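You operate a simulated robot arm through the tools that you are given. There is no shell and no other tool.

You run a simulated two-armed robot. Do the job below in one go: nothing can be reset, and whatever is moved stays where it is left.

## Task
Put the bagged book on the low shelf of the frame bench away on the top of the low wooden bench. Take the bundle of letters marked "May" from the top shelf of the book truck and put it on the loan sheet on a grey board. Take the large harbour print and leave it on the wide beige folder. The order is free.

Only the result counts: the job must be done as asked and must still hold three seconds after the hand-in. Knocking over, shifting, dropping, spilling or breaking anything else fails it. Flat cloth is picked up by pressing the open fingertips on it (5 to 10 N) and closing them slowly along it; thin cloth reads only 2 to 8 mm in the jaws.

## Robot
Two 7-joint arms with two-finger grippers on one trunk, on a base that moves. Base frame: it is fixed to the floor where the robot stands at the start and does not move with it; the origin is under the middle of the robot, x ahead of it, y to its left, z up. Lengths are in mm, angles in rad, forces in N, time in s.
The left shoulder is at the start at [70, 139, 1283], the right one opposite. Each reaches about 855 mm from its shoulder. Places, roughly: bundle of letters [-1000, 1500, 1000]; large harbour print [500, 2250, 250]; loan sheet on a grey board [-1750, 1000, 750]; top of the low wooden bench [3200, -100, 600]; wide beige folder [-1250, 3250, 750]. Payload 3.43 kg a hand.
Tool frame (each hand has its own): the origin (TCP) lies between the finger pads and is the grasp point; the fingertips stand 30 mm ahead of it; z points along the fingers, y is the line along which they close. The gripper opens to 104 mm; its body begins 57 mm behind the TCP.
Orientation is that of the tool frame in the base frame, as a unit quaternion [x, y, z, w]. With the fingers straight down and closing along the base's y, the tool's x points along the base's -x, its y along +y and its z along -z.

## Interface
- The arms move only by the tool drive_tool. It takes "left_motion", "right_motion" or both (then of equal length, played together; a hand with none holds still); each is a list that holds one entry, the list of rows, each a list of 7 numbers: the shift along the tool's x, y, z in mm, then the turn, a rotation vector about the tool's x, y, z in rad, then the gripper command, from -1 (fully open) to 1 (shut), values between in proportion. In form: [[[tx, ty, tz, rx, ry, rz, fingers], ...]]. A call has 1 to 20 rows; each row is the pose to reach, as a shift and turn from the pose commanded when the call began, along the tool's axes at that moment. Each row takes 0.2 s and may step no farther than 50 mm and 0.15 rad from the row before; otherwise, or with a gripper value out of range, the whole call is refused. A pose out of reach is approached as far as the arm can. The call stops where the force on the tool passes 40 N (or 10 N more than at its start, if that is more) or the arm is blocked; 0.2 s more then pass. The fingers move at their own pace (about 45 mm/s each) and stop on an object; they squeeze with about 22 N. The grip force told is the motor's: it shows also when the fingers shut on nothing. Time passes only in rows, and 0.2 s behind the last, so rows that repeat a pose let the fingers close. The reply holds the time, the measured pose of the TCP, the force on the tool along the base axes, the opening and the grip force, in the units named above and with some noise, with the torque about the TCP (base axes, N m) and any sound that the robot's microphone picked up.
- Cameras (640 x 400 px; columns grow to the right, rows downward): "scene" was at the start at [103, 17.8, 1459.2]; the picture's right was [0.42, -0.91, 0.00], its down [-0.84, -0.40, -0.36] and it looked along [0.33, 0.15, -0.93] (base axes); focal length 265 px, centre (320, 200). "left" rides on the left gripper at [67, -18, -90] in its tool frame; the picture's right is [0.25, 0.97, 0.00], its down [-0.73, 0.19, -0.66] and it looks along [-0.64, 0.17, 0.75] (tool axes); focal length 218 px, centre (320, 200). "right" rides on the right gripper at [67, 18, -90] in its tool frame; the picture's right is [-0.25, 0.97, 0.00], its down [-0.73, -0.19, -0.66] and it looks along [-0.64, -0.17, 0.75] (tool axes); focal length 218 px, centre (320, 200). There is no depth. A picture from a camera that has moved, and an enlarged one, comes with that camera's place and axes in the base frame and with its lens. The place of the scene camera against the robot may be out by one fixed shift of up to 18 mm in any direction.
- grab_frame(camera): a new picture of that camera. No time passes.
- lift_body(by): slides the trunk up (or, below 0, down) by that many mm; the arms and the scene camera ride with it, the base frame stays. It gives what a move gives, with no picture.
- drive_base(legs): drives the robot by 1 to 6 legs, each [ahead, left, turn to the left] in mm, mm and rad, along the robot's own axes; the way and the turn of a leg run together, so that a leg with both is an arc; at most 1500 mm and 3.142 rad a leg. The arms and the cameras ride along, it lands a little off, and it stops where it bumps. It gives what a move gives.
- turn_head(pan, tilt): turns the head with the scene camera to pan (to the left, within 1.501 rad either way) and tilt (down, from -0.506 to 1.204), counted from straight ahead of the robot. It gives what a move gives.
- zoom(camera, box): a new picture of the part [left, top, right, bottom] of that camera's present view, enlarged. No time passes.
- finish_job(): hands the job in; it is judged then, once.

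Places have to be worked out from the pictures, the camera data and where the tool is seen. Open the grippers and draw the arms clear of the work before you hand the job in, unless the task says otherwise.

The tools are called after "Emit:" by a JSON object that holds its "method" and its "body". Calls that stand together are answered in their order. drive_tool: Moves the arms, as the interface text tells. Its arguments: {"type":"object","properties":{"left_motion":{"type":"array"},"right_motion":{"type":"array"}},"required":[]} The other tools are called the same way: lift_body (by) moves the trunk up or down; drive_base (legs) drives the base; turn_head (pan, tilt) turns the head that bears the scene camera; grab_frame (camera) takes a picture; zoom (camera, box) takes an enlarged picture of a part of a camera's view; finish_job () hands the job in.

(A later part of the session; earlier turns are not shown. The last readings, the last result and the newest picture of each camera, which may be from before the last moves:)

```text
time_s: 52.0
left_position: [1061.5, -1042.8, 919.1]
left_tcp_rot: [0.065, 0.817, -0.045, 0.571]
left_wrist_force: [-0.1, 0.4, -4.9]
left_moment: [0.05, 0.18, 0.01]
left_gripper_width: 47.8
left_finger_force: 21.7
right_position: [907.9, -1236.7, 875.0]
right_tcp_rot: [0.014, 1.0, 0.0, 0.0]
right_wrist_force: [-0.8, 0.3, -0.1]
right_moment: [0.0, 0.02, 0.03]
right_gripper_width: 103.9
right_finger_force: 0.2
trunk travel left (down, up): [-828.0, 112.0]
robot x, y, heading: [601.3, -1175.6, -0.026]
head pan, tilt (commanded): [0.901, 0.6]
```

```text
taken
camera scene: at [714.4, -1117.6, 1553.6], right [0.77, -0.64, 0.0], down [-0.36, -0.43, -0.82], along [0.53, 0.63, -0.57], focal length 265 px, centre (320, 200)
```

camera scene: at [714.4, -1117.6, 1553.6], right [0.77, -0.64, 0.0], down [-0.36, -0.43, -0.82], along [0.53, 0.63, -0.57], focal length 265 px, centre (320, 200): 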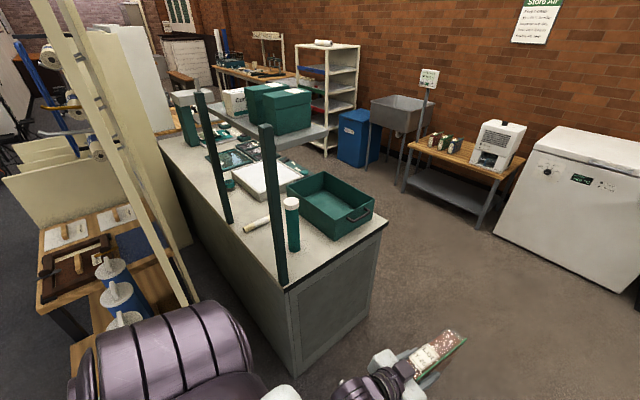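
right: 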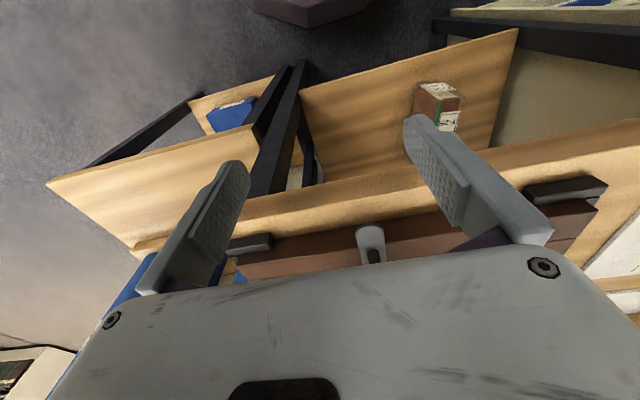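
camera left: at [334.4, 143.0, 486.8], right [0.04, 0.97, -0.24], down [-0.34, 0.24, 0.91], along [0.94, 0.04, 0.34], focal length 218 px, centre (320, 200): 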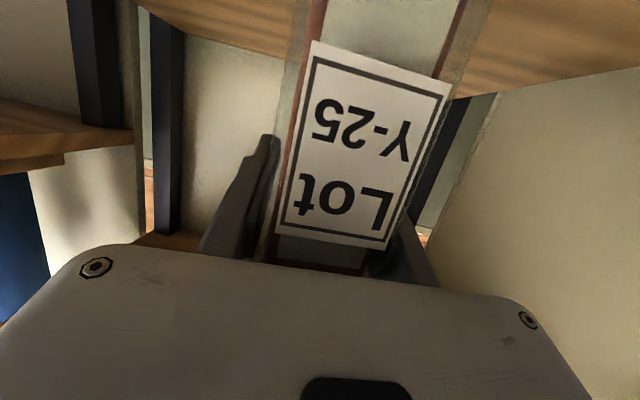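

The bench carries three similar bagged books upright and a white machine; there is free top in front and between. I drive ahead along the open aisle past the grey island, correcting the heading.

Emit:
{"method": "drive_base", "body": {"legs": [[1350, 0, 0.026]]}}

Emit:
{"method": "turn_head", "body": {"pan": 0.7, "tilt": 0.6}}

Emit:
{"method": "grab_frame", "body": {"camera": "scene"}}

```text
time_s: 58.6
left_position: [2391.8, -1031.1, 919.4]
left_tcp_rot: [0.046, 0.819, -0.032, 0.572]
left_wrist_force: [0.4, 0.2, -5.0]
left_moment: [0.03, 0.19, -0.01]
left_gripper_width: 47.9
left_finger_force: 22.3
right_position: [2246.7, -1231.4, 875.9]
right_tcp_rot: [-0.008, 1.0, 0.0, 0.001]
right_wrist_force: [0.1, 0.3, 0.6]
right_moment: [0.0, 0.03, -0.02]
right_gripper_width: 104.0
right_finger_force: 0.1
trunk travel left (down, up): [-828.0, 112.0]
robot x, y, heading: [1943.5, -1187.4, 0.01]
head pan, tilt (commanded): [0.901, 0.6]
```

```text
time_s: 59.4
left_position: [2393.3, -1031.7, 919.2]
left_tcp_rot: [0.047, 0.819, -0.033, 0.571]
left_wrist_force: [0.2, -0.2, -4.3]
left_moment: [0.04, 0.22, -0.01]
left_gripper_width: 47.8
left_finger_force: 22.0
right_position: [2246.6, -1232.8, 875.7]
right_tcp_rot: [-0.008, 1.0, 0.0, 0.0]
right_wrist_force: [-0.4, 0.5, 0.3]
right_moment: [-0.03, -0.02, 0.01]
right_gripper_width: 104.0
right_finger_force: 0.1
trunk travel left (down, up): [-828.0, 112.0]
robot x, y, heading: [1944.9, -1185.3, 0.016]
head pan, tilt (commanded): [0.7, 0.6]
```

```text
taken
camera scene: at [2061.8, -1133.3, 1553.6], right [0.66, -0.75, 0.0], down [-0.43, -0.37, -0.82], along [0.62, 0.54, -0.57], focal length 265 px, centre (320, 200)
```

scene: 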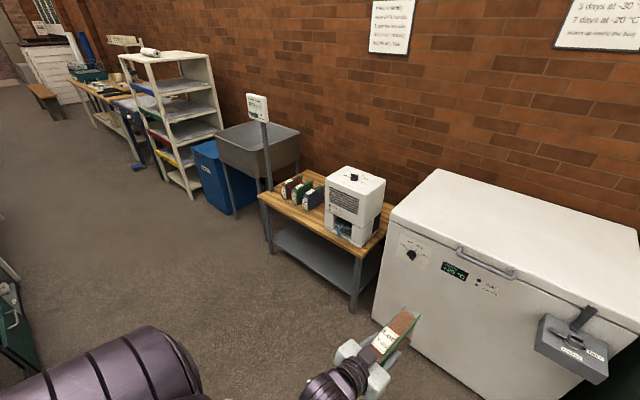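

The bench's front edge is near x≈2960, top around z≈525, from y≈−645 to 210; the books stand around (3130, −20). I advance 230 mm and shift left 850 mm to face the free stretch between books and machine.

Emit:
{"method": "drive_base", "body": {"legs": [[230, 0, -0.014], [0, 850, 0]]}}

Emit:
{"method": "turn_head", "body": {"pan": 0.0, "tilt": 0.8}}

Emit:
{"method": "grab_frame", "body": {"camera": "scene"}}

```text
time_s: 65.3
left_position: [2617.4, -173.0, 919.9]
left_tcp_rot: [0.051, 0.818, -0.035, 0.572]
left_wrist_force: [0.1, 0.2, -5.6]
left_moment: [0.04, 0.18, 0.02]
left_gripper_width: 48.0
left_finger_force: 21.8
right_position: [2470.8, -371.9, 875.6]
right_tcp_rot: [-0.004, 1.0, 0.001, 0.0]
right_wrist_force: [-0.3, 0.7, -0.2]
right_moment: [0.02, -0.02, 0.02]
right_gripper_width: 104.0
right_finger_force: 0.1
trunk travel left (down, up): [-828.0, 112.0]
robot x, y, heading: [2163.2, -323.4, 0.002]
head pan, tilt (commanded): [0.7, 0.6]
```

```text
time_s: 66.3
left_position: [2617.0, -173.7, 918.7]
left_tcp_rot: [0.051, 0.818, -0.036, 0.571]
left_wrist_force: [0.4, 0.4, -4.7]
left_moment: [-0.01, 0.19, 0.01]
left_gripper_width: 47.9
left_finger_force: 21.5
right_position: [2469.5, -371.2, 876.3]
right_tcp_rot: [-0.003, 1.0, 0.0, 0.001]
right_wrist_force: [0.2, -0.5, 0.3]
right_moment: [0.02, 0.02, 0.06]
right_gripper_width: 103.8
right_finger_force: 0.0
trunk travel left (down, up): [-828.0, 112.0]
robot x, y, heading: [2162.6, -326.6, 0.005]
head pan, tilt (commanded): [0.0, 0.799]
```

```text
taken
camera scene: at [2299.4, -329.2, 1536.8], right [0.01, -1.0, 0.0], down [-0.72, -0.01, -0.7], along [0.7, 0.0, -0.72], focal length 265 px, centre (320, 200)
```

scene: 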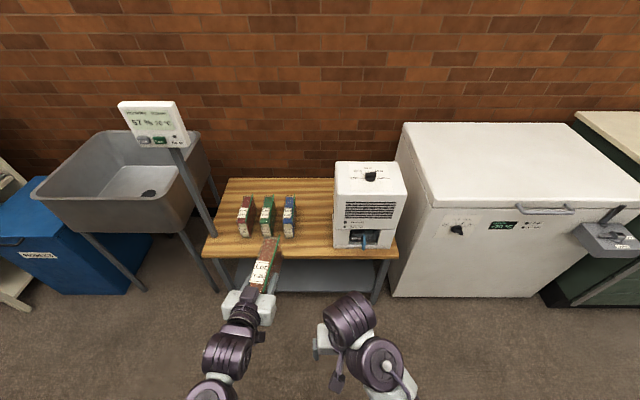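

Now I face the bench. I zoom for accurate positions of the books, the machine and the free area.

Emit:
{"method": "zoom", "body": {"camera": "scene", "box": [190, 150, 420, 300]}}

Emit:
{"method": "grab_frame", "body": {"camera": "right"}}

```text
2.67 times, centred on (305, 225) of scene
camera zoom: at [2299.4, -329.2, 1536.8], right [0.01, -1.0, 0.0], down [-0.72, -0.01, -0.7], along [0.7, 0.0, -0.72], focal length 706 px, centre (360, 133)
```

zoom: 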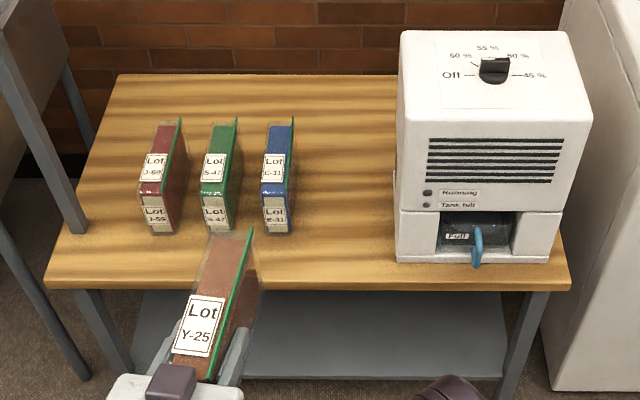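

```text
taken
camera right: at [2402.4, -354.5, 965.1], right [0.25, 0.97, 0.0], down [0.73, -0.19, 0.66], along [0.64, -0.16, -0.75], focal length 218 px, centre (320, 200)
```

right: 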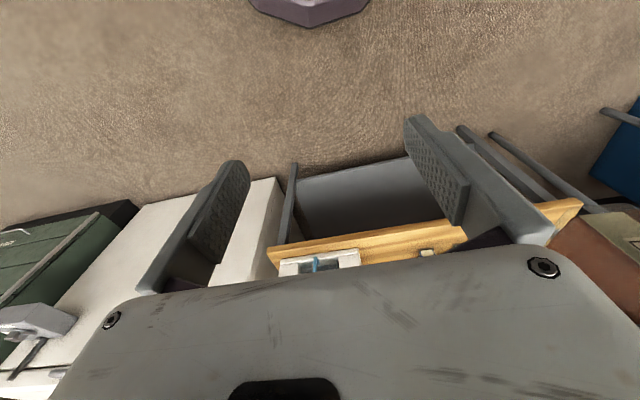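

Triangulating scene and wrist views puts the bench top at z≈596, front edge x≈2895; books at y≈−6, −98, −196, machine's left side y≈−387. The free slot is centred at y≈−302. I shift right 130 mm and turn the book's yaw straight.

Emit:
{"method": "drive_base", "body": {"legs": [[0, -130, 0]]}}

Emit:
{"method": "drive_tool", "body": {"left_motion": [[[0, 0, 0, -0.056, 0, -0.0205, 1], [0, 0, 0, -0.113, 0, -0.041, 1], [0, 0, 0, -0.113, 0, -0.041, 1]]]}}

Emit:
{"method": "lift_body", "body": {"by": -190}}

Emit:
{"method": "grab_frame", "body": {"camera": "scene"}}

Emit:
{"method": "grab_frame", "body": {"camera": "left"}}

```text
time_s: 67.6
left_position: [2619.8, -304.1, 918.8]
left_tcp_rot: [0.051, 0.818, -0.036, 0.571]
left_wrist_force: [0.7, 0.3, -6.0]
left_moment: [0.05, 0.19, 0.01]
left_gripper_width: 48.1
left_finger_force: 22.2
right_position: [2470.5, -502.0, 874.3]
right_tcp_rot: [-0.001, 1.0, -0.001, 0.001]
right_wrist_force: [0.2, 0.3, 0.2]
right_moment: [0.0, 0.0, 0.02]
right_gripper_width: 103.9
right_finger_force: 0.0
trunk travel left (down, up): [-828.0, 112.0]
robot x, y, heading: [2164.6, -457.5, 0.003]
head pan, tilt (commanded): [0.0, 0.799]
```

```text
time_s: 68.4
left_position: [2619.0, -304.9, 918.7]
left_tcp_rot: [0.003, 0.82, -0.002, 0.572]
left_wrist_force: [0.4, 0.1, -4.2]
left_moment: [-0.01, 0.2, 0.02]
left_gripper_width: 48.0
left_finger_force: 21.8
right_position: [2470.6, -503.5, 874.9]
right_tcp_rot: [-0.002, 1.0, -0.001, 0.001]
right_wrist_force: [0.2, -0.3, 0.4]
right_moment: [0.01, 0.02, -0.03]
right_gripper_width: 103.9
right_finger_force: 0.1
trunk travel left (down, up): [-828.0, 112.0]
robot x, y, heading: [2163.1, -457.2, -0.004]
head pan, tilt (commanded): [0.0, 0.799]
```

```text
time_s: 70.5
left_position: [2618.6, -304.7, 730.1]
left_tcp_rot: [0.002, 0.82, 0.0, 0.572]
left_wrist_force: [-0.5, 0.9, -5.4]
left_moment: [-0.03, 0.2, -0.03]
left_gripper_width: 47.7
left_finger_force: 22.2
right_position: [2471.0, -503.4, 686.5]
right_tcp_rot: [-0.003, 1.0, 0.0, 0.0]
right_wrist_force: [-0.2, -0.2, 0.2]
right_moment: [0.04, 0.0, 0.0]
right_gripper_width: 103.9
right_finger_force: 0.1
trunk travel left (down, up): [-638.0, 302.0]
robot x, y, heading: [2166.1, -457.7, 0.003]
head pan, tilt (commanded): [0.0, 0.799]
```

```text
taken
camera scene: at [2299.7, -460.1, 1346.8], right [0.0, -1.0, 0.0], down [-0.72, 0.0, -0.7], along [0.7, 0.0, -0.72], focal length 265 px, centre (320, 200)
```

scene: 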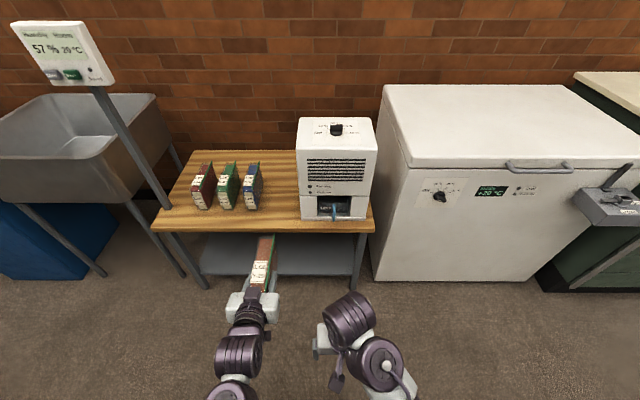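

```text
taken
camera left: at [2510.0, -321.7, 697.3], right [-0.08, 0.97, -0.24], down [-0.36, 0.19, 0.91], along [0.93, 0.16, 0.34], focal length 218 px, centre (320, 200)
```

left: 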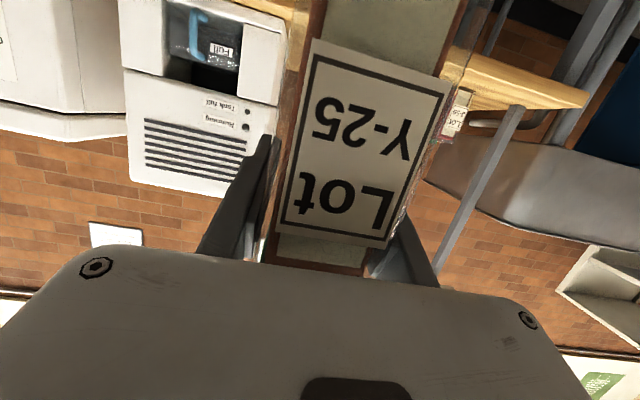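

I zoom to compare the carried book's line with the gap between the blue book and the machine.

Emit:
{"method": "zoom", "body": {"camera": "scene", "box": [150, 110, 390, 310]}}

Emit:
{"method": "zoom", "body": {"camera": "left", "box": [100, 0, 600, 220]}}

```text
2.00 times, centred on (270, 210) of scene
camera zoom: at [2299.7, -460.1, 1346.8], right [0.0, -1.0, 0.0], down [-0.72, 0.0, -0.7], along [0.7, 0.0, -0.72], focal length 529 px, centre (420, 180)
```

zoom: 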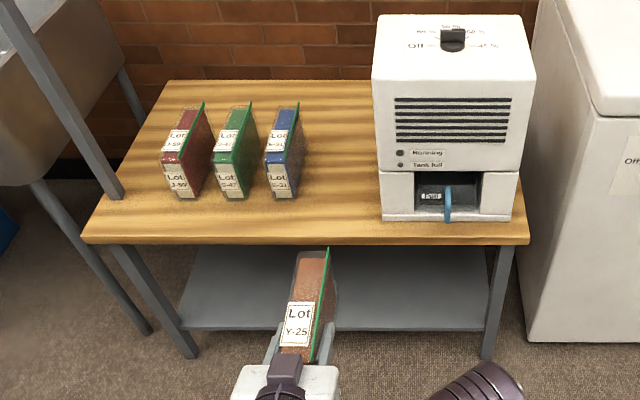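

```text
1.28 times, centred on (350, 110) of left
camera zoom: at [2510.0, -321.7, 697.3], right [-0.08, 0.97, -0.24], down [-0.36, 0.19, 0.91], along [0.93, 0.16, 0.34], focal length 279 px, centre (282, 315)
```

zoom: 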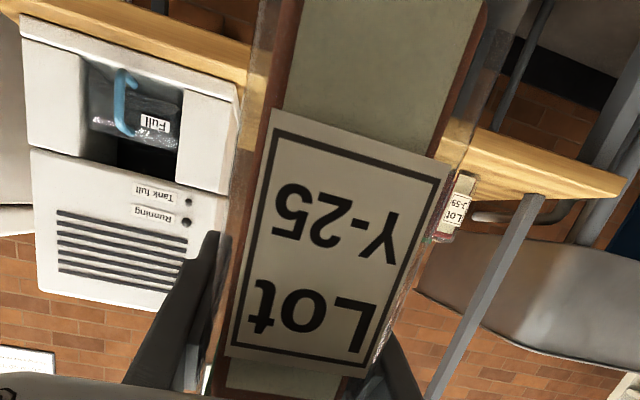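

With the scene camera's offset (about +17, +12 mm, calibrated on the held book) the bench top comes out near z≈570–595 and the gap between y≈−200 and −376. I drive 235 mm ahead and 19 left, keeping the book well above the top.

Emit:
{"method": "drive_base", "body": {"legs": [[235, 19, 0]]}}

Emit:
{"method": "grab_frame", "body": {"camera": "scene"}}

Emit:
{"method": "grab_frame", "body": {"camera": "left"}}

Emit:
{"method": "grab_frame", "body": {"camera": "right"}}

```text
time_s: 72.3
left_position: [2859.7, -286.2, 728.8]
left_tcp_rot: [0.002, 0.82, -0.001, 0.572]
left_wrist_force: [-0.7, 0.1, -5.9]
left_moment: [0.04, 0.2, 0.02]
left_gripper_width: 47.7
left_finger_force: 21.6
right_position: [2709.7, -483.4, 685.4]
right_tcp_rot: [-0.002, 1.0, 0.001, -0.001]
right_wrist_force: [-0.1, -0.9, 0.0]
right_moment: [-0.01, -0.02, 0.0]
right_gripper_width: 104.1
right_finger_force: 0.0
trunk travel left (down, up): [-638.0, 302.0]
robot x, y, heading: [2404.4, -437.1, 0.009]
head pan, tilt (commanded): [0.0, 0.799]
```

```text
taken
camera scene: at [2540.1, -440.5, 1346.7], right [0.0, -1.0, 0.0], down [-0.72, 0.0, -0.7], along [0.7, 0.0, -0.72], focal length 265 px, centre (320, 200)
```

scene: 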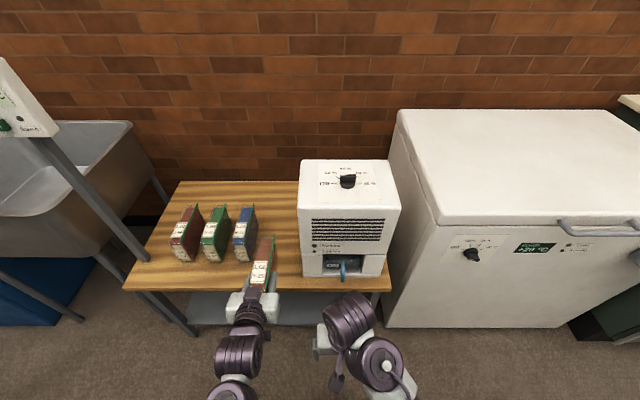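

```text
taken
camera left: at [2749.9, -302.3, 696.9], right [-0.08, 0.97, -0.24], down [-0.36, 0.19, 0.91], along [0.93, 0.16, 0.34], focal length 218 px, centre (320, 200)
```

left: 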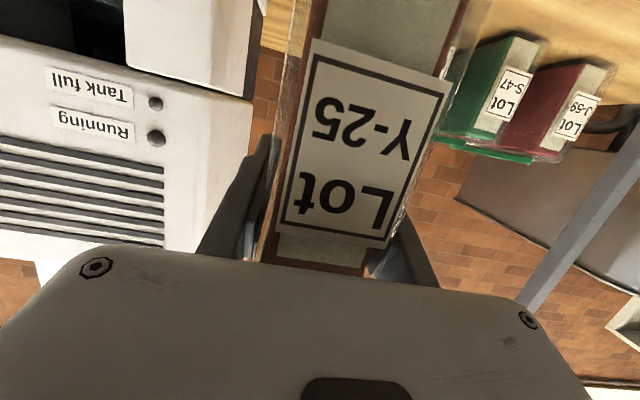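

```text
taken
camera right: at [2642.6, -465.9, 775.0], right [0.25, 0.97, 0.0], down [0.73, -0.19, 0.66], along [0.64, -0.16, -0.75], focal length 218 px, centre (320, 200)
```

right: 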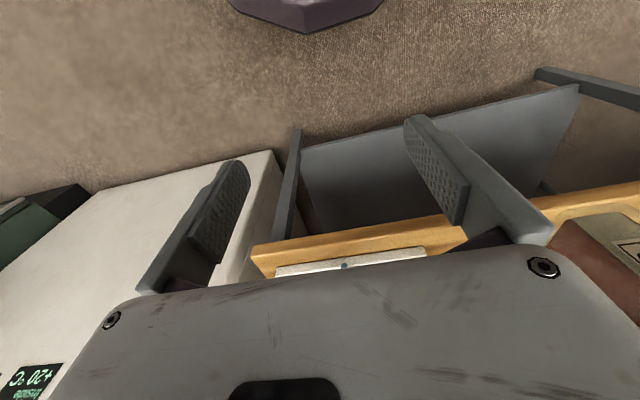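

I zoom on the scene view to confirm the gap on both sides of the carried book.

Emit:
{"method": "zoom", "body": {"camera": "scene", "box": [110, 150, 410, 340]}}

```text
2.11 times, centred on (260, 245) of scene
camera zoom: at [2540.1, -440.5, 1346.7], right [0.0, -1.0, 0.0], down [-0.72, 0.0, -0.7], along [0.7, 0.0, -0.72], focal length 557 px, centre (446, 105)
```

zoom: 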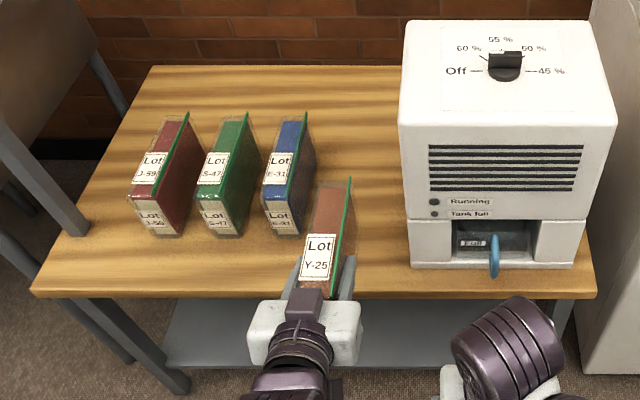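

The gap spans about y≈−210 to −381 and the carried book at −286 lies in it, lining up with the row. I extend 145 mm over the bench and lower to just above the expected top.

Emit:
{"method": "drive_tool", "body": {"left_motion": [[[-12.5, -1.2, 34, 0, 0, 0, 1], [-25, -2.5, 68, 0, 0, 0, 1], [-37.5, -3.8, 102, 0, 0, 0, 1], [-50, -5, 136, 0, 0, 0, 1], [-32, -5, 142.7, 0, 0, 0, 1], [-13.4, -5, 149.5, 0, 0, 0, 1], [-13.4, -5, 149.5, 0, 0, 0, 1]]]}}

Emit:
{"method": "zoom", "body": {"camera": "scene", "box": [110, 150, 410, 340]}}

Emit:
{"method": "grab_frame", "body": {"camera": "left"}}

```text
time_s: 73.9
left_position: [3003.3, -291.5, 690.3]
left_tcp_rot: [0.003, 0.82, -0.002, 0.573]
left_wrist_force: [-0.3, -0.5, -5.1]
left_moment: [0.0, 0.23, -0.03]
left_gripper_width: 47.9
left_finger_force: 22.1
right_position: [2710.0, -485.3, 686.4]
right_tcp_rot: [-0.002, 1.0, 0.0, -0.001]
right_wrist_force: [-0.1, -0.2, -0.1]
right_moment: [0.0, 0.02, 0.0]
right_gripper_width: 104.1
right_finger_force: 0.1
trunk travel left (down, up): [-638.0, 302.0]
robot x, y, heading: [2402.7, -434.9, 0.002]
head pan, tilt (commanded): [0.0, 0.799]
```

```text
2.11 times, centred on (260, 245) of scene
camera zoom: at [2539.1, -440.5, 1346.8], right [0.0, -1.0, 0.0], down [-0.72, 0.0, -0.7], along [0.7, 0.0, -0.72], focal length 557 px, centre (446, 105)
```

zoom: 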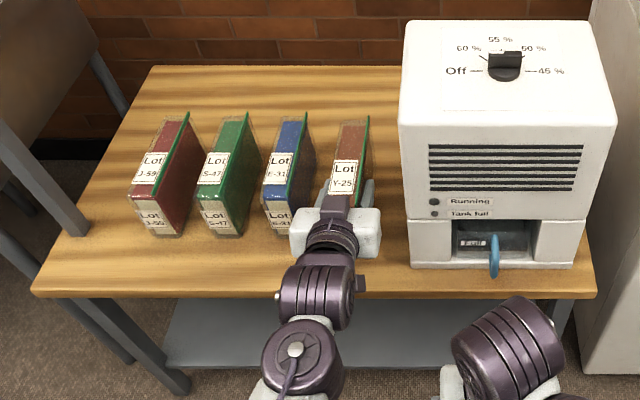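

```text
taken
camera left: at [2895.0, -308.0, 658.1], right [-0.08, 0.97, -0.24], down [-0.36, 0.19, 0.91], along [0.93, 0.16, 0.34], focal length 218 px, centre (320, 200)
```

left: 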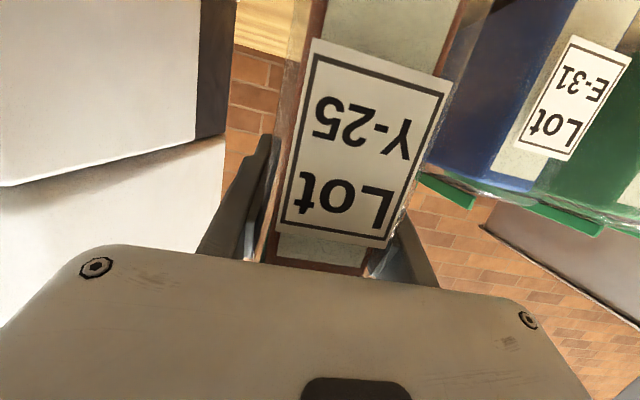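

The book hovers in line with the row, clear on both sides. I lower in small steps until the weight reading shows contact; first 9 mm.

Emit:
{"method": "drive_tool", "body": {"left_motion": [[[2.8, 0, 1.0, 0, 0, 0, 1], [5.6, 0, 2.1, 0, 0, 0, 1], [8.5, 0, 3.1, 0, 0, 0, 1], [8.5, 0, 3.1, 0, 0, 0, 1]]]}}

```text
time_s: 74.9
left_position: [3003.8, -291.7, 680.6]
left_tcp_rot: [0.003, 0.82, -0.002, 0.572]
left_wrist_force: [-0.6, 0.7, -5.6]
left_moment: [0.02, 0.18, -0.01]
left_gripper_width: 47.7
left_finger_force: 22.2
right_position: [2710.5, -483.5, 686.2]
right_tcp_rot: [-0.002, 1.0, 0.001, -0.001]
right_wrist_force: [0.4, 1.0, -0.6]
right_moment: [0.0, 0.03, 0.0]
right_gripper_width: 104.0
right_finger_force: 0.0
trunk travel left (down, up): [-638.0, 302.0]
robot x, y, heading: [2406.6, -433.5, 0.004]
head pan, tilt (commanded): [0.0, 0.799]
```

No contact yet at TCP z≈680.6. I continue down 8 mm in 2 mm steps.

Emit:
{"method": "drive_tool", "body": {"left_motion": [[[1.9, 0, 0.7, 0, 0, 0, 1], [3.8, 0, 1.4, 0, 0, 0, 1], [5.6, 0, 2.1, 0, 0, 0, 1], [7.5, 0, 2.8, 0, 0, 0, 1], [7.5, 0, 2.8, 0, 0, 0, 1]]]}}

```text
time_s: 76.1
left_position: [3001.2, -291.2, 672.4]
left_tcp_rot: [0.002, 0.82, 0.0, 0.572]
left_wrist_force: [0.7, 0.2, -4.3]
left_moment: [-0.03, 0.21, 0.0]
left_gripper_width: 47.9
left_finger_force: 22.4
right_position: [2709.2, -483.2, 685.0]
right_tcp_rot: [-0.001, 1.0, 0.001, -0.002]
right_wrist_force: [0.0, 0.7, 0.1]
right_moment: [-0.02, 0.03, -0.01]
right_gripper_width: 103.8
right_finger_force: 0.0
trunk travel left (down, up): [-638.0, 302.0]
robot x, y, heading: [2405.9, -436.7, 0.002]
head pan, tilt (commanded): [0.0, 0.799]
```

Still hanging free. I continue another 8 mm.

Emit:
{"method": "drive_tool", "body": {"left_motion": [[[1.9, 0, 0.7, 0, 0, 0, 1], [3.8, 0, 1.4, 0, 0, 0, 1], [5.6, 0, 2.1, 0, 0, 0, 1], [7.5, 0, 2.8, 0, 0, 0, 1], [7.5, 0, 2.8, 0, 0, 0, 1]]]}}

Emit:
{"method": "grab_frame", "body": {"camera": "left"}}

```text
time_s: 77.3
left_position: [3004.0, -290.4, 664.4]
left_tcp_rot: [0.003, 0.82, -0.002, 0.572]
left_wrist_force: [0.4, 0.5, -5.6]
left_moment: [-0.01, 0.16, -0.01]
left_gripper_width: 47.8
left_finger_force: 21.9
right_position: [2710.5, -483.7, 684.9]
right_tcp_rot: [-0.002, 1.0, -0.001, 0.001]
right_wrist_force: [-0.5, 0.9, 0.7]
right_moment: [0.0, -0.02, 0.0]
right_gripper_width: 103.8
right_finger_force: 0.0
trunk travel left (down, up): [-638.0, 302.0]
robot x, y, heading: [2406.6, -438.6, 0.006]
head pan, tilt (commanded): [0.0, 0.799]
```

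```text
taken
camera left: at [2894.3, -307.8, 632.8], right [-0.08, 0.97, -0.24], down [-0.36, 0.19, 0.91], along [0.93, 0.16, 0.34], focal length 218 px, centre (320, 200)
```

left: 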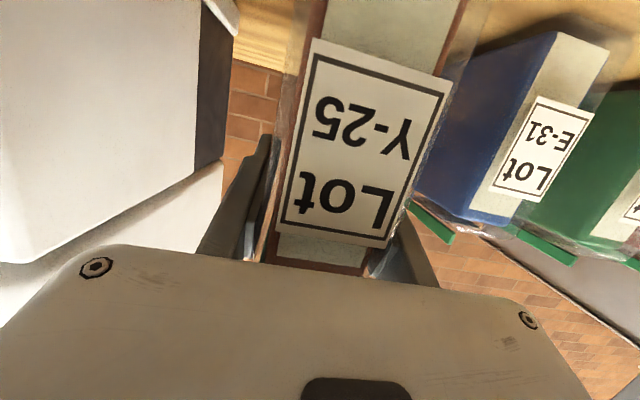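

From this view the blue book's base is at z≈565, so contact should come near TCP z≈645. I lower another 14 mm, then creep.

Emit:
{"method": "drive_tool", "body": {"left_motion": [[[3.3, 0, 1.2, 0, 0, 0, 1], [6.6, 0, 2.4, 0, 0, 0, 1], [9.9, 0, 3.6, 0, 0, 0, 1], [13.1, 0, 4.8, 0, 0, 0, 1], [13.1, 0, 4.8, 0, 0, 0, 1]]]}}

Emit:
{"method": "drive_tool", "body": {"left_motion": [[[1.4, 0, 0.5, 0, 0, 0, 1], [2.8, 0, 1.0, 0, 0, 0, 1], [2.8, 0, 1.0, 0, 0, 0, 1]]]}}

```text
time_s: 78.5
left_position: [3003.0, -291.3, 651.3]
left_tcp_rot: [0.003, 0.82, -0.002, 0.572]
left_wrist_force: [0.5, -0.3, -5.3]
left_moment: [-0.04, 0.19, 0.0]
left_gripper_width: 47.8
left_finger_force: 21.9
right_position: [2709.6, -482.8, 685.5]
right_tcp_rot: [-0.001, 1.0, 0.0, -0.001]
right_wrist_force: [0.2, 0.2, -0.1]
right_moment: [-0.01, 0.0, 0.01]
right_gripper_width: 103.9
right_finger_force: 0.1
trunk travel left (down, up): [-638.0, 302.0]
robot x, y, heading: [2404.7, -439.1, 0.006]
head pan, tilt (commanded): [0.0, 0.799]
```

```text
time_s: 79.3
left_position: [3002.9, -292.0, 647.9]
left_tcp_rot: [0.003, 0.82, -0.002, 0.572]
left_wrist_force: [0.7, -1.2, -5.2]
left_moment: [-0.01, 0.22, 0.01]
left_gripper_width: 47.7
left_finger_force: 22.0
right_position: [2710.4, -484.3, 685.1]
right_tcp_rot: [-0.002, 1.0, 0.0, -0.001]
right_wrist_force: [0.1, -0.7, 0.0]
right_moment: [0.0, 0.01, 0.0]
right_gripper_width: 104.0
right_finger_force: 0.0
trunk travel left (down, up): [-638.0, 302.0]
robot x, y, heading: [2407.1, -435.8, 0.006]
head pan, tilt (commanded): [0.0, 0.799]
```

Still free at 647.9. I creep down 3 mm more at a time.

Emit:
{"method": "drive_tool", "body": {"left_motion": [[[0.9, 0, 0.35, 0, 0, 0, 1], [1.9, 0, 0.7, 0, 0, 0, 1], [2.8, 0, 1.0, 0, 0, 0, 1], [2.8, 0, 1.0, 0, 0, 0, 1]]]}}

Emit:
{"method": "drive_tool", "body": {"left_motion": [[[0.9, 0, 0.35, 0, 0, 0, 1], [1.9, 0, 0.7, 0, 0, 0, 1], [1.9, 0, 0.7, 0, 0, 0, 1]]]}}

```text
time_s: 80.3
left_position: [3003.5, -291.2, 645.3]
left_tcp_rot: [0.003, 0.819, -0.001, 0.573]
left_wrist_force: [-1.0, 0.8, 0.1]
left_moment: [-0.11, -0.39, -0.01]
left_gripper_width: 47.7
left_finger_force: 21.9
right_position: [2710.0, -483.9, 686.3]
right_tcp_rot: [-0.002, 1.0, -0.001, -0.001]
right_wrist_force: [-0.2, -0.6, 0.2]
right_moment: [-0.02, 0.02, 0.01]
right_gripper_width: 104.2
right_finger_force: 0.1
trunk travel left (down, up): [-638.0, 302.0]
robot x, y, heading: [2407.3, -436.2, 0.001]
head pan, tilt (commanded): [0.0, 0.799]
```

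```text
time_s: 81.1
left_position: [3003.5, -291.3, 645.8]
left_tcp_rot: [0.003, 0.818, -0.001, 0.575]
left_wrist_force: [3.5, 0.0, 9.9]
left_moment: [-0.04, 0.3, -0.03]
left_gripper_width: 47.4
left_finger_force: 22.2
right_position: [2709.4, -484.0, 686.3]
right_tcp_rot: [-0.002, 1.0, 0.002, -0.001]
right_wrist_force: [0.3, 0.7, 0.6]
right_moment: [0.01, -0.01, -0.02]
right_gripper_width: 104.1
right_finger_force: 0.0
trunk travel left (down, up): [-638.0, 302.0]
robot x, y, heading: [2407.4, -434.2, 0.002]
head pan, tilt (commanded): [0.0, 0.799]
```

Contact: +10 N upward, the book stands on the bench top at TCP z≈645. I ease off 1 mm and open the fingers partly (to about 76 mm) to stay clear of the neighbours.

Emit:
{"method": "drive_tool", "body": {"left_motion": [[[-1.2, 0, -0.4, 0, 0, 0, 1], [-1.2, 0, -0.4, 0, 0, 0, 0.0], [-1.2, 0, -0.4, 0, 0, 0, -0.2], [-1.2, 0, -0.4, 0, 0, 0, -0.4], [-1.2, 0, -0.4, 0, 0, 0, -0.45], [-1.2, 0, -0.4, 0, 0, 0, -0.45]]]}}

Emit:
{"method": "grab_frame", "body": {"camera": "left"}}

Emit:
{"method": "zoom", "body": {"camera": "scene", "box": [110, 150, 410, 340]}}

```text
time_s: 82.5
left_position: [3002.6, -290.9, 645.3]
left_tcp_rot: [0.003, 0.82, -0.001, 0.572]
left_wrist_force: [0.5, -0.1, 0.2]
left_moment: [-0.01, -0.03, 0.02]
left_gripper_width: 75.5
left_finger_force: 0.1
right_position: [2709.3, -483.8, 687.0]
right_tcp_rot: [-0.002, 1.0, 0.0, -0.001]
right_wrist_force: [0.0, 0.5, -0.2]
right_moment: [0.03, -0.01, -0.01]
right_gripper_width: 103.8
right_finger_force: 0.0
trunk travel left (down, up): [-638.0, 302.0]
robot x, y, heading: [2406.0, -441.3, 0.01]
head pan, tilt (commanded): [0.0, 0.799]
```

```text
taken
camera left: at [2894.0, -308.1, 612.8], right [-0.08, 0.97, -0.24], down [-0.36, 0.19, 0.91], along [0.93, 0.16, 0.34], focal length 218 px, centre (320, 200)
```

left: 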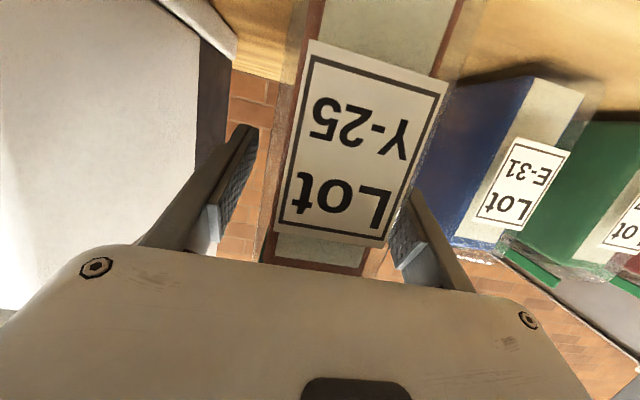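

```text
2.11 times, centred on (260, 245) of scene
camera zoom: at [2538.7, -440.7, 1346.8], right [0.0, -1.0, 0.0], down [-0.72, 0.0, -0.7], along [0.7, 0.0, -0.72], focal length 557 px, centre (446, 105)
```

zoom: 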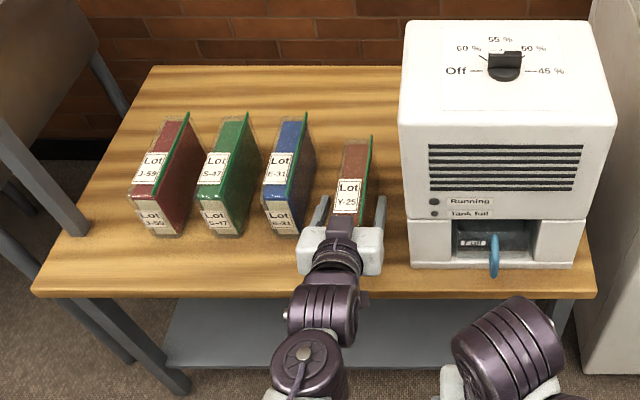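

The book stands free on the bench top. I withdraw the hand straight back 160 mm.

Emit:
{"method": "drive_tool", "body": {"left_motion": [[[6.9, 0, -18.8, 0, 0, 0, -0.45], [17.2, 0, -47, 0, 0, 0, -0.45], [31, 0, -84.5, 0, 0, 0, -0.45], [44.8, 0, -122, 0, 0, 0, -0.45], [55.2, 0, -150.2, 0, 0, 0, -0.45], [55.2, 0, -150.2, 0, 0, 0, -0.45]]]}}

Emit:
{"method": "zoom", "body": {"camera": "scene", "box": [110, 150, 410, 340]}}

```text
time_s: 83.9
left_position: [2842.4, -291.0, 645.7]
left_tcp_rot: [0.004, 0.82, -0.002, 0.573]
left_wrist_force: [-0.2, -0.1, 0.6]
left_moment: [0.01, 0.0, -0.01]
left_gripper_width: 75.3
left_finger_force: 0.0
right_position: [2710.5, -484.4, 686.7]
right_tcp_rot: [-0.002, 1.0, 0.0, 0.0]
right_wrist_force: [0.0, 1.4, -0.8]
right_moment: [-0.03, -0.02, -0.02]
right_gripper_width: 104.3
right_finger_force: 0.1
trunk travel left (down, up): [-638.0, 302.0]
robot x, y, heading: [2407.3, -438.0, -0.001]
head pan, tilt (commanded): [0.0, 0.799]
```

```text
2.11 times, centred on (260, 245) of scene
camera zoom: at [2539.3, -440.7, 1346.8], right [0.0, -1.0, 0.0], down [-0.72, 0.0, -0.7], along [0.7, 0.0, -0.72], focal length 557 px, centre (446, 105)
```

zoom: 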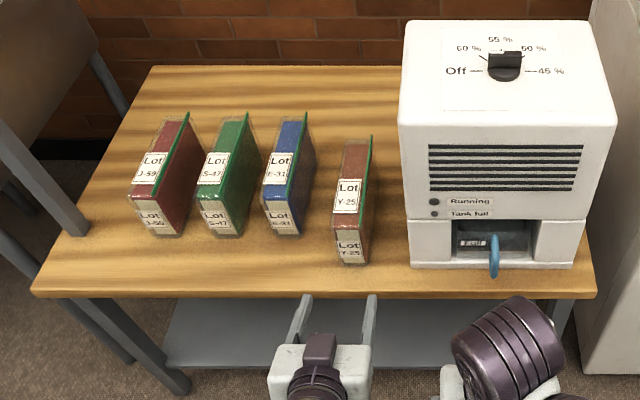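

The bagged book now stands on the low bench beside the others. I back the base off and return along the same free path, in stages.

Emit:
{"method": "drive_base", "body": {"legs": [[-240, 0, 0], [0, -750, 0]]}}

Emit:
{"method": "drive_tool", "body": {"left_motion": [[[33, 8, -19, 0, 0.136, 0, -0.6], [66, 16, -38, 0, 0.272, 0, -0.7], [99, 24, -57, 0, 0.408, 0, -0.8], [132, 32, -77, 0, 0.544, 0, -0.9], [135, 40, -100, 0, 0.68, 0, -1], [120, 48, -125, 0, 0.815, 0, -1], [100, 56, -150, 0, 0.95, 0, -1], [80, 62, -175, 0, 1.09, 0, -1], [60, 62, -200, 0, 1.222, 0, -1], [60, 62, -200, 0, 1.222, 0, -1]]]}}

Emit:
{"method": "grab_frame", "body": {"camera": "scene"}}

```text
time_s: 89.3
left_position: [2598.8, -1041.7, 646.1]
left_tcp_rot: [0.008, 0.821, -0.005, 0.572]
left_wrist_force: [-0.2, 0.3, 0.0]
left_moment: [0.02, -0.02, 0.01]
left_gripper_width: 75.5
left_finger_force: 0.0
right_position: [2464.1, -1233.5, 687.0]
right_tcp_rot: [0.003, 1.0, 0.0, 0.0]
right_wrist_force: [0.1, 0.6, 0.3]
right_moment: [0.04, -0.02, -0.03]
right_gripper_width: 103.5
right_finger_force: 0.1
trunk travel left (down, up): [-638.0, 302.0]
robot x, y, heading: [2161.8, -1179.4, -0.008]
head pan, tilt (commanded): [0.0, 0.799]
```

```text
time_s: 91.5
left_position: [2388.5, -976.0, 658.1]
left_tcp_rot: [0.009, 1.0, 0.001, -0.002]
left_wrist_force: [0.8, 0.4, 0.2]
left_moment: [0.01, 0.03, 0.01]
left_gripper_width: 103.9
left_finger_force: 0.1
right_position: [2464.4, -1234.0, 686.7]
right_tcp_rot: [0.003, 1.0, 0.001, 0.001]
right_wrist_force: [0.3, 0.0, 0.4]
right_moment: [-0.03, 0.01, -0.04]
right_gripper_width: 103.9
right_finger_force: 0.2
trunk travel left (down, up): [-638.0, 302.0]
robot x, y, heading: [2163.5, -1186.1, -0.009]
head pan, tilt (commanded): [0.0, 0.799]
```

```text
taken
camera scene: at [2293.2, -1188.8, 1346.8], right [-0.01, -1.0, 0.0], down [-0.72, 0.01, -0.7], along [0.7, -0.01, -0.72], focal length 265 px, centre (320, 200)
```

scene: 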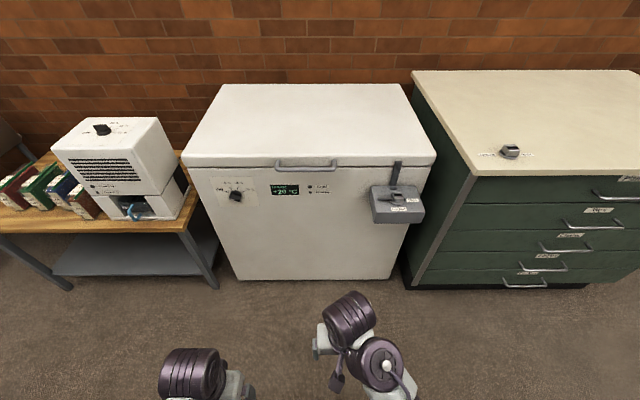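

Arm is back in a compact pose. I drive back 2800 mm along the aisle.

Emit:
{"method": "drive_base", "body": {"legs": [[-1400, 0, 0.009], [-1400, 0, 0]]}}

Emit:
{"method": "lift_body", "body": {"by": 190}}

Emit:
{"method": "turn_head", "body": {"pan": 1.4, "tilt": 0.5}}

Emit:
{"method": "grab_frame", "body": {"camera": "scene"}}

```text
time_s: 105.0
left_position: [-397.6, -1002.0, 658.3]
left_tcp_rot: [-0.005, 1.0, 0.001, -0.001]
left_wrist_force: [-0.3, 0.9, 0.5]
left_moment: [0.0, 0.03, -0.01]
left_gripper_width: 103.7
left_finger_force: 0.0
right_position: [-315.8, -1257.1, 684.8]
right_tcp_rot: [-0.011, 1.0, 0.0, 0.001]
right_wrist_force: [0.1, -0.4, 0.0]
right_moment: [-0.03, 0.0, -0.01]
right_gripper_width: 103.9
right_finger_force: 0.1
trunk travel left (down, up): [-638.0, 302.0]
robot x, y, heading: [-620.1, -1216.0, 0.024]
head pan, tilt (commanded): [0.0, 0.799]
```

```text
time_s: 107.1
left_position: [-397.0, -1003.6, 848.5]
left_tcp_rot: [-0.005, 1.0, 0.001, -0.002]
left_wrist_force: [0.0, -1.4, 0.0]
left_moment: [0.01, -0.01, 0.0]
left_gripper_width: 103.9
left_finger_force: 0.0
right_position: [-315.2, -1256.7, 875.7]
right_tcp_rot: [-0.01, 1.0, 0.0, 0.0]
right_wrist_force: [-0.2, 0.2, -0.1]
right_moment: [0.02, 0.0, 0.02]
right_gripper_width: 104.0
right_finger_force: 0.1
trunk travel left (down, up): [-828.0, 112.0]
robot x, y, heading: [-618.4, -1214.5, 0.029]
head pan, tilt (commanded): [0.0, 0.799]
```

```text
time_s: 108.6
left_position: [-396.2, -1002.0, 848.2]
left_tcp_rot: [-0.006, 1.0, 0.001, -0.002]
left_wrist_force: [0.7, 0.7, 0.1]
left_moment: [0.0, -0.01, -0.03]
left_gripper_width: 104.1
left_finger_force: 0.1
right_position: [-315.2, -1258.0, 874.3]
right_tcp_rot: [-0.01, 1.0, -0.001, 0.0]
right_wrist_force: [0.7, -0.3, 0.5]
right_moment: [0.03, 0.03, 0.0]
right_gripper_width: 103.9
right_finger_force: 0.1
trunk travel left (down, up): [-828.0, 112.0]
robot x, y, heading: [-619.0, -1213.5, 0.014]
head pan, tilt (commanded): [1.4, 0.499]
```

```text
taken
camera scene: at [-554.1, -1128.8, 1562.8], right [0.99, -0.15, 0.0], down [-0.07, -0.47, -0.88], along [0.13, 0.87, -0.48], focal length 265 px, centre (320, 200)
```

scene: 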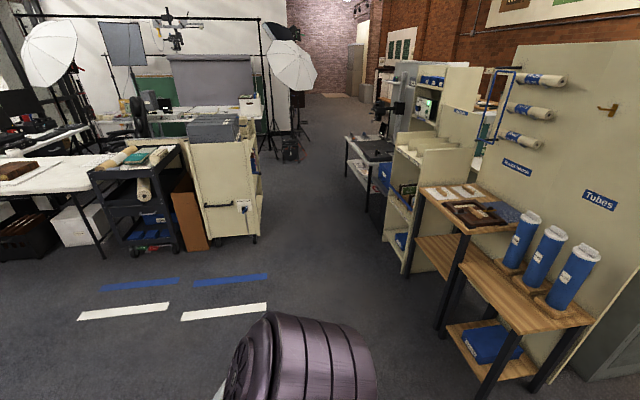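

The truck with grey boxes stands at about x −1280…−820, y 985…1650; a dark cart and a white table are left of it. I zoom in on them.

Emit:
{"method": "zoom", "body": {"camera": "scene", "box": [80, 90, 280, 260]}}

Emit:
{"method": "zoom", "body": {"camera": "scene", "box": [0, 60, 200, 260]}}

```text
2.35 times, centred on (180, 175) of scene
camera zoom: at [-554.1, -1128.8, 1562.8], right [0.99, -0.15, 0.0], down [-0.07, -0.47, -0.88], along [0.13, 0.87, -0.48], focal length 623 px, centre (649, 259)
```

zoom: 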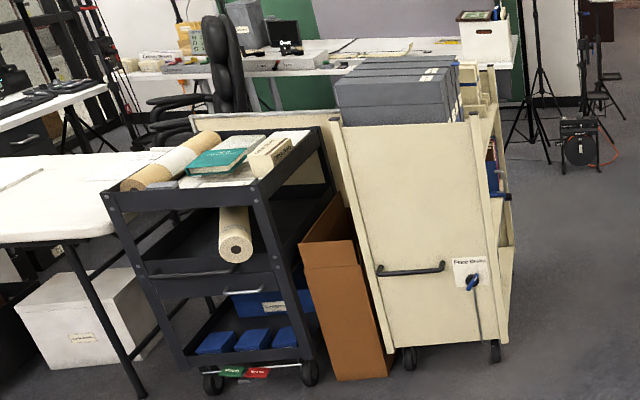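

```text
2.00 times, centred on (100, 160) of scene
camera zoom: at [-554.1, -1128.8, 1562.8], right [0.99, -0.15, 0.0], down [-0.07, -0.47, -0.88], along [0.13, 0.87, -0.48], focal length 529 px, centre (760, 280)
```

zoom: 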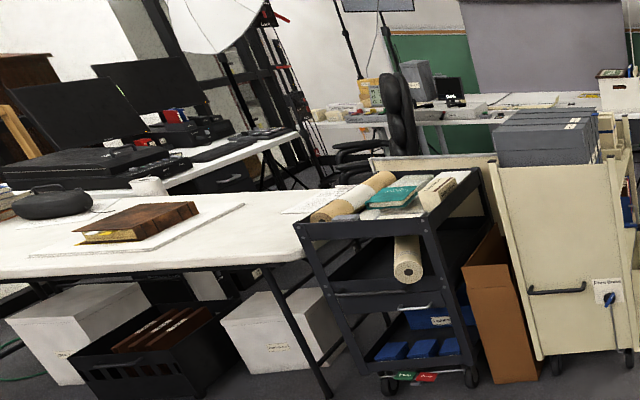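

The dark cart has rolls, a green book and a white box on its top; the table is further left. I turn to face them and drive closer for a better look.

Emit:
{"method": "drive_base", "body": {"legs": [[0, 0, 1.55], [1100, 550, 0]]}}

Emit:
{"method": "turn_head", "body": {"pan": 0.2, "tilt": 0.6}}

Emit:
{"method": "grab_frame", "body": {"camera": "scene"}}

```text
time_s: 118.5
left_position: [-1362.6, 108.5, 848.1]
left_tcp_rot: [-0.695, 0.719, -0.001, -0.001]
left_wrist_force: [-0.5, 0.1, 0.0]
left_moment: [0.0, 0.01, 0.03]
left_gripper_width: 104.0
left_finger_force: 0.0
right_position: [-1101.7, 179.4, 876.2]
right_tcp_rot: [-0.699, 0.715, 0.0, 0.0]
right_wrist_force: [0.1, -0.8, -0.6]
right_moment: [-0.02, -0.02, -0.01]
right_gripper_width: 104.3
right_finger_force: 0.0
trunk travel left (down, up): [-828.0, 112.0]
robot x, y, heading: [-1158.1, -126.0, 1.545]
head pan, tilt (commanded): [1.4, 0.499]
```

```text
time_s: 119.9
left_position: [-1362.5, 108.4, 848.1]
left_tcp_rot: [-0.696, 0.718, -0.001, -0.002]
left_wrist_force: [0.0, -0.5, 0.3]
left_moment: [-0.01, 0.01, -0.01]
left_gripper_width: 104.0
left_finger_force: 0.1
right_position: [-1103.9, 179.6, 876.8]
right_tcp_rot: [-0.699, 0.715, 0.0, 0.0]
right_wrist_force: [0.4, -0.1, 0.4]
right_moment: [-0.01, 0.03, -0.01]
right_gripper_width: 104.1
right_finger_force: 0.1
trunk travel left (down, up): [-828.0, 112.0]
robot x, y, heading: [-1158.7, -123.1, 1.547]
head pan, tilt (commanded): [0.201, 0.6]
```

```text
taken
camera scene: at [-1172.4, 7.6, 1553.7], right [0.98, 0.18, 0.0], down [0.1, -0.56, -0.83], along [-0.15, 0.81, -0.56], focal length 265 px, centre (320, 200)
```

scene: 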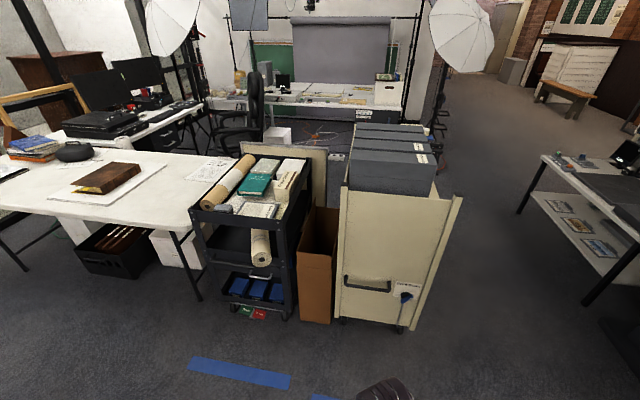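

Closer now: prints lie on the low shelf of the table on the right, and the cart top shows several items. I zoom into each.

Emit:
{"method": "zoom", "body": {"camera": "scene", "box": [180, 130, 330, 240]}}

Emit:
{"method": "zoom", "body": {"camera": "scene", "box": [520, 140, 640, 300]}}

Emit:
{"method": "zoom", "body": {"camera": "scene", "box": [0, 110, 240, 260]}}

Emit:
{"method": "zoom", "body": {"camera": "scene", "box": [220, 60, 440, 200]}}

```text
3.64 times, centred on (255, 185) of scene
camera zoom: at [-1172.4, 7.6, 1553.7], right [0.98, 0.18, 0.0], down [0.1, -0.56, -0.83], along [-0.15, 0.81, -0.56], focal length 962 px, centre (556, 254)
```

zoom: 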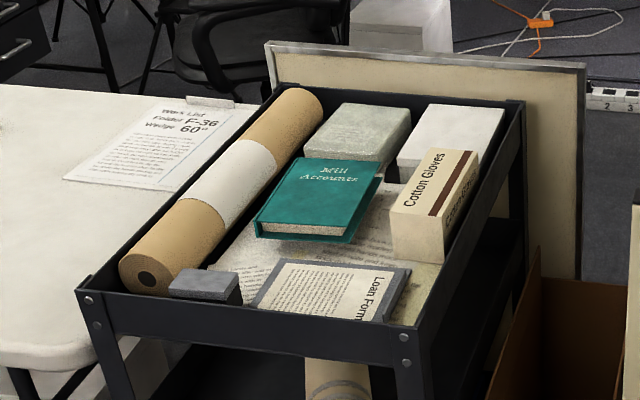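

```text
2.50 times, centred on (580, 220) of scene
camera zoom: at [-1172.4, 7.6, 1553.7], right [0.98, 0.18, 0.0], down [0.1, -0.56, -0.83], along [-0.15, 0.81, -0.56], focal length 662 px, centre (-330, 150)
```

zoom: 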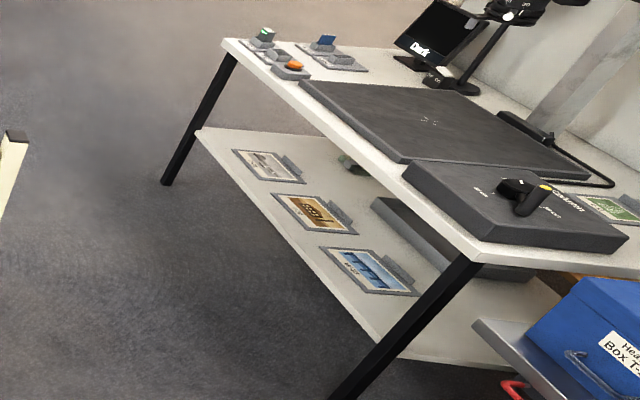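

```text
2.67 times, centred on (120, 185) of scene
camera zoom: at [-1172.4, 7.6, 1553.7], right [0.98, 0.18, 0.0], down [0.1, -0.56, -0.83], along [-0.15, 0.81, -0.56], focal length 706 px, centre (853, 240)
```

zoom: 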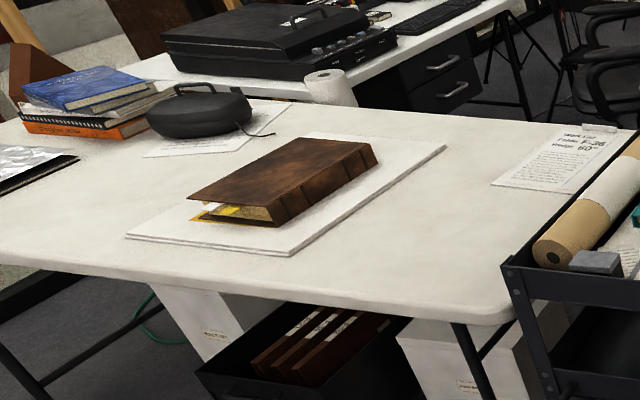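

```text
2.86 times, centred on (330, 130) of scene
camera zoom: at [-1172.4, 7.6, 1553.7], right [0.98, 0.18, 0.0], down [0.1, -0.56, -0.83], along [-0.15, 0.81, -0.56], focal length 756 px, centre (291, 400)
```

zoom: 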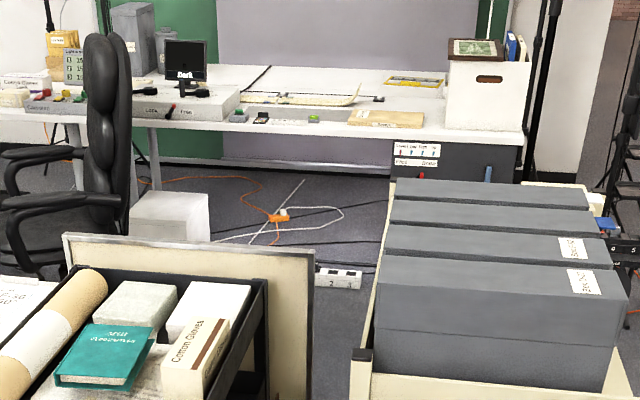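

The "Loan Form" on its grey board is at the near edge of the dark cart's tray (≈(-1690, 1020, 750)), and three prints lie on the low shelf on the right (≈x 480, y 1660/1910/2150). The letter bundles are at the far end of the truck, so I drive around into the aisle and face the truck from its +x side.

Emit:
{"method": "drive_base", "body": {"legs": [[0, -870, 0.024], [1500, 0, 0]]}}

Emit:
{"method": "turn_head", "body": {"pan": 1.3, "tilt": 0.6}}

Emit:
{"method": "grab_frame", "body": {"camera": "scene"}}

Emit:
{"method": "turn_head", "body": {"pan": -0.8, "tilt": 0.7}}

Emit:
{"method": "grab_frame", "body": {"camera": "scene"}}

```text
time_s: 131.6
left_position: [-476.8, 1590.2, 848.3]
left_tcp_rot: [-0.701, 0.713, 0.0, -0.002]
left_wrist_force: [-0.6, 0.3, -0.1]
left_moment: [0.0, -0.02, 0.02]
left_gripper_width: 104.0
left_finger_force: 0.0
right_position: [-219.5, 1664.9, 876.2]
right_tcp_rot: [-0.705, 0.709, 0.001, 0.0]
right_wrist_force: [0.1, 0.3, -0.5]
right_moment: [-0.03, 0.0, -0.01]
right_gripper_width: 104.0
right_finger_force: 0.0
trunk travel left (down, up): [-828.0, 112.0]
robot x, y, heading: [-272.2, 1363.6, 1.56]
head pan, tilt (commanded): [0.201, 0.6]
```

```text
time_s: 132.9
left_position: [-478.0, 1589.9, 848.2]
left_tcp_rot: [-0.701, 0.713, 0.0, -0.002]
left_wrist_force: [0.5, -0.7, 0.4]
left_moment: [0.03, 0.0, -0.01]
left_gripper_width: 104.0
left_finger_force: 0.1
right_position: [-219.8, 1664.8, 877.1]
right_tcp_rot: [-0.704, 0.71, 0.0, 0.0]
right_wrist_force: [0.6, 0.3, 0.0]
right_moment: [0.0, -0.03, 0.01]
right_gripper_width: 104.1
right_finger_force: 0.0
trunk travel left (down, up): [-828.0, 112.0]
robot x, y, heading: [-273.2, 1363.5, 1.564]
head pan, tilt (commanded): [1.3, 0.6]
```

```text
taken
camera scene: at [-354.3, 1430.3, 1553.7], right [0.28, 0.96, 0.0], down [0.54, -0.16, -0.83], along [-0.79, 0.23, -0.56], focal length 265 px, centre (320, 200)
```

scene: 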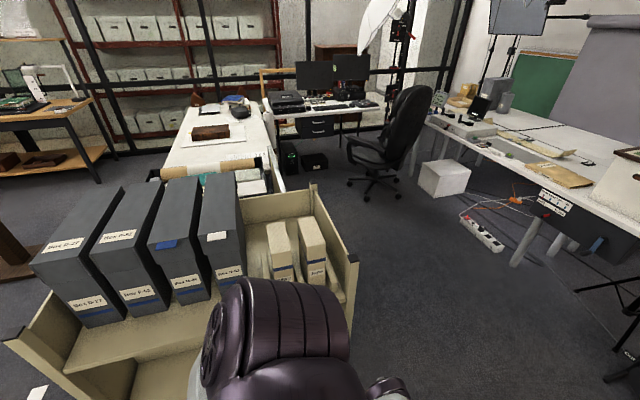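

```text
time_s: 134.9
left_position: [-477.1, 1590.3, 847.2]
left_tcp_rot: [-0.701, 0.713, -0.001, -0.002]
left_wrist_force: [-0.2, -0.6, 0.7]
left_moment: [-0.01, 0.02, 0.0]
left_gripper_width: 104.0
left_finger_force: 0.1
right_position: [-220.3, 1664.7, 875.4]
right_tcp_rot: [-0.705, 0.709, -0.001, 0.001]
right_wrist_force: [-0.7, 0.9, -0.4]
right_moment: [0.0, 0.0, 0.0]
right_gripper_width: 103.9
right_finger_force: 0.1
trunk travel left (down, up): [-828.0, 112.0]
robot x, y, heading: [-271.7, 1364.3, 1.566]
head pan, tilt (commanded): [-0.799, 0.7]
```

```text
taken
camera scene: at [-208.1, 1464.7, 1545.1], right [0.69, -0.72, 0.0], down [-0.47, -0.45, -0.76], along [0.55, 0.53, -0.64], focal length 265 px, centre (320, 200)
```

scene: 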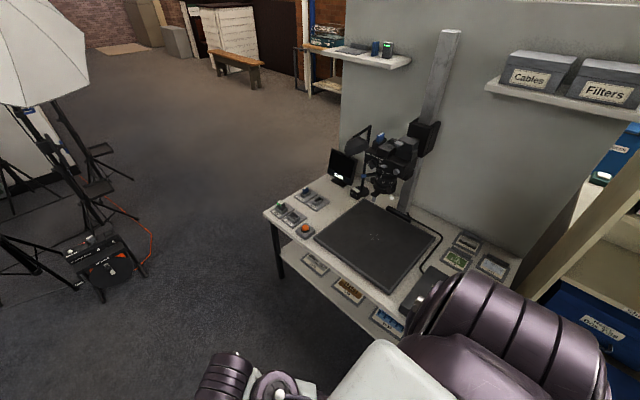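

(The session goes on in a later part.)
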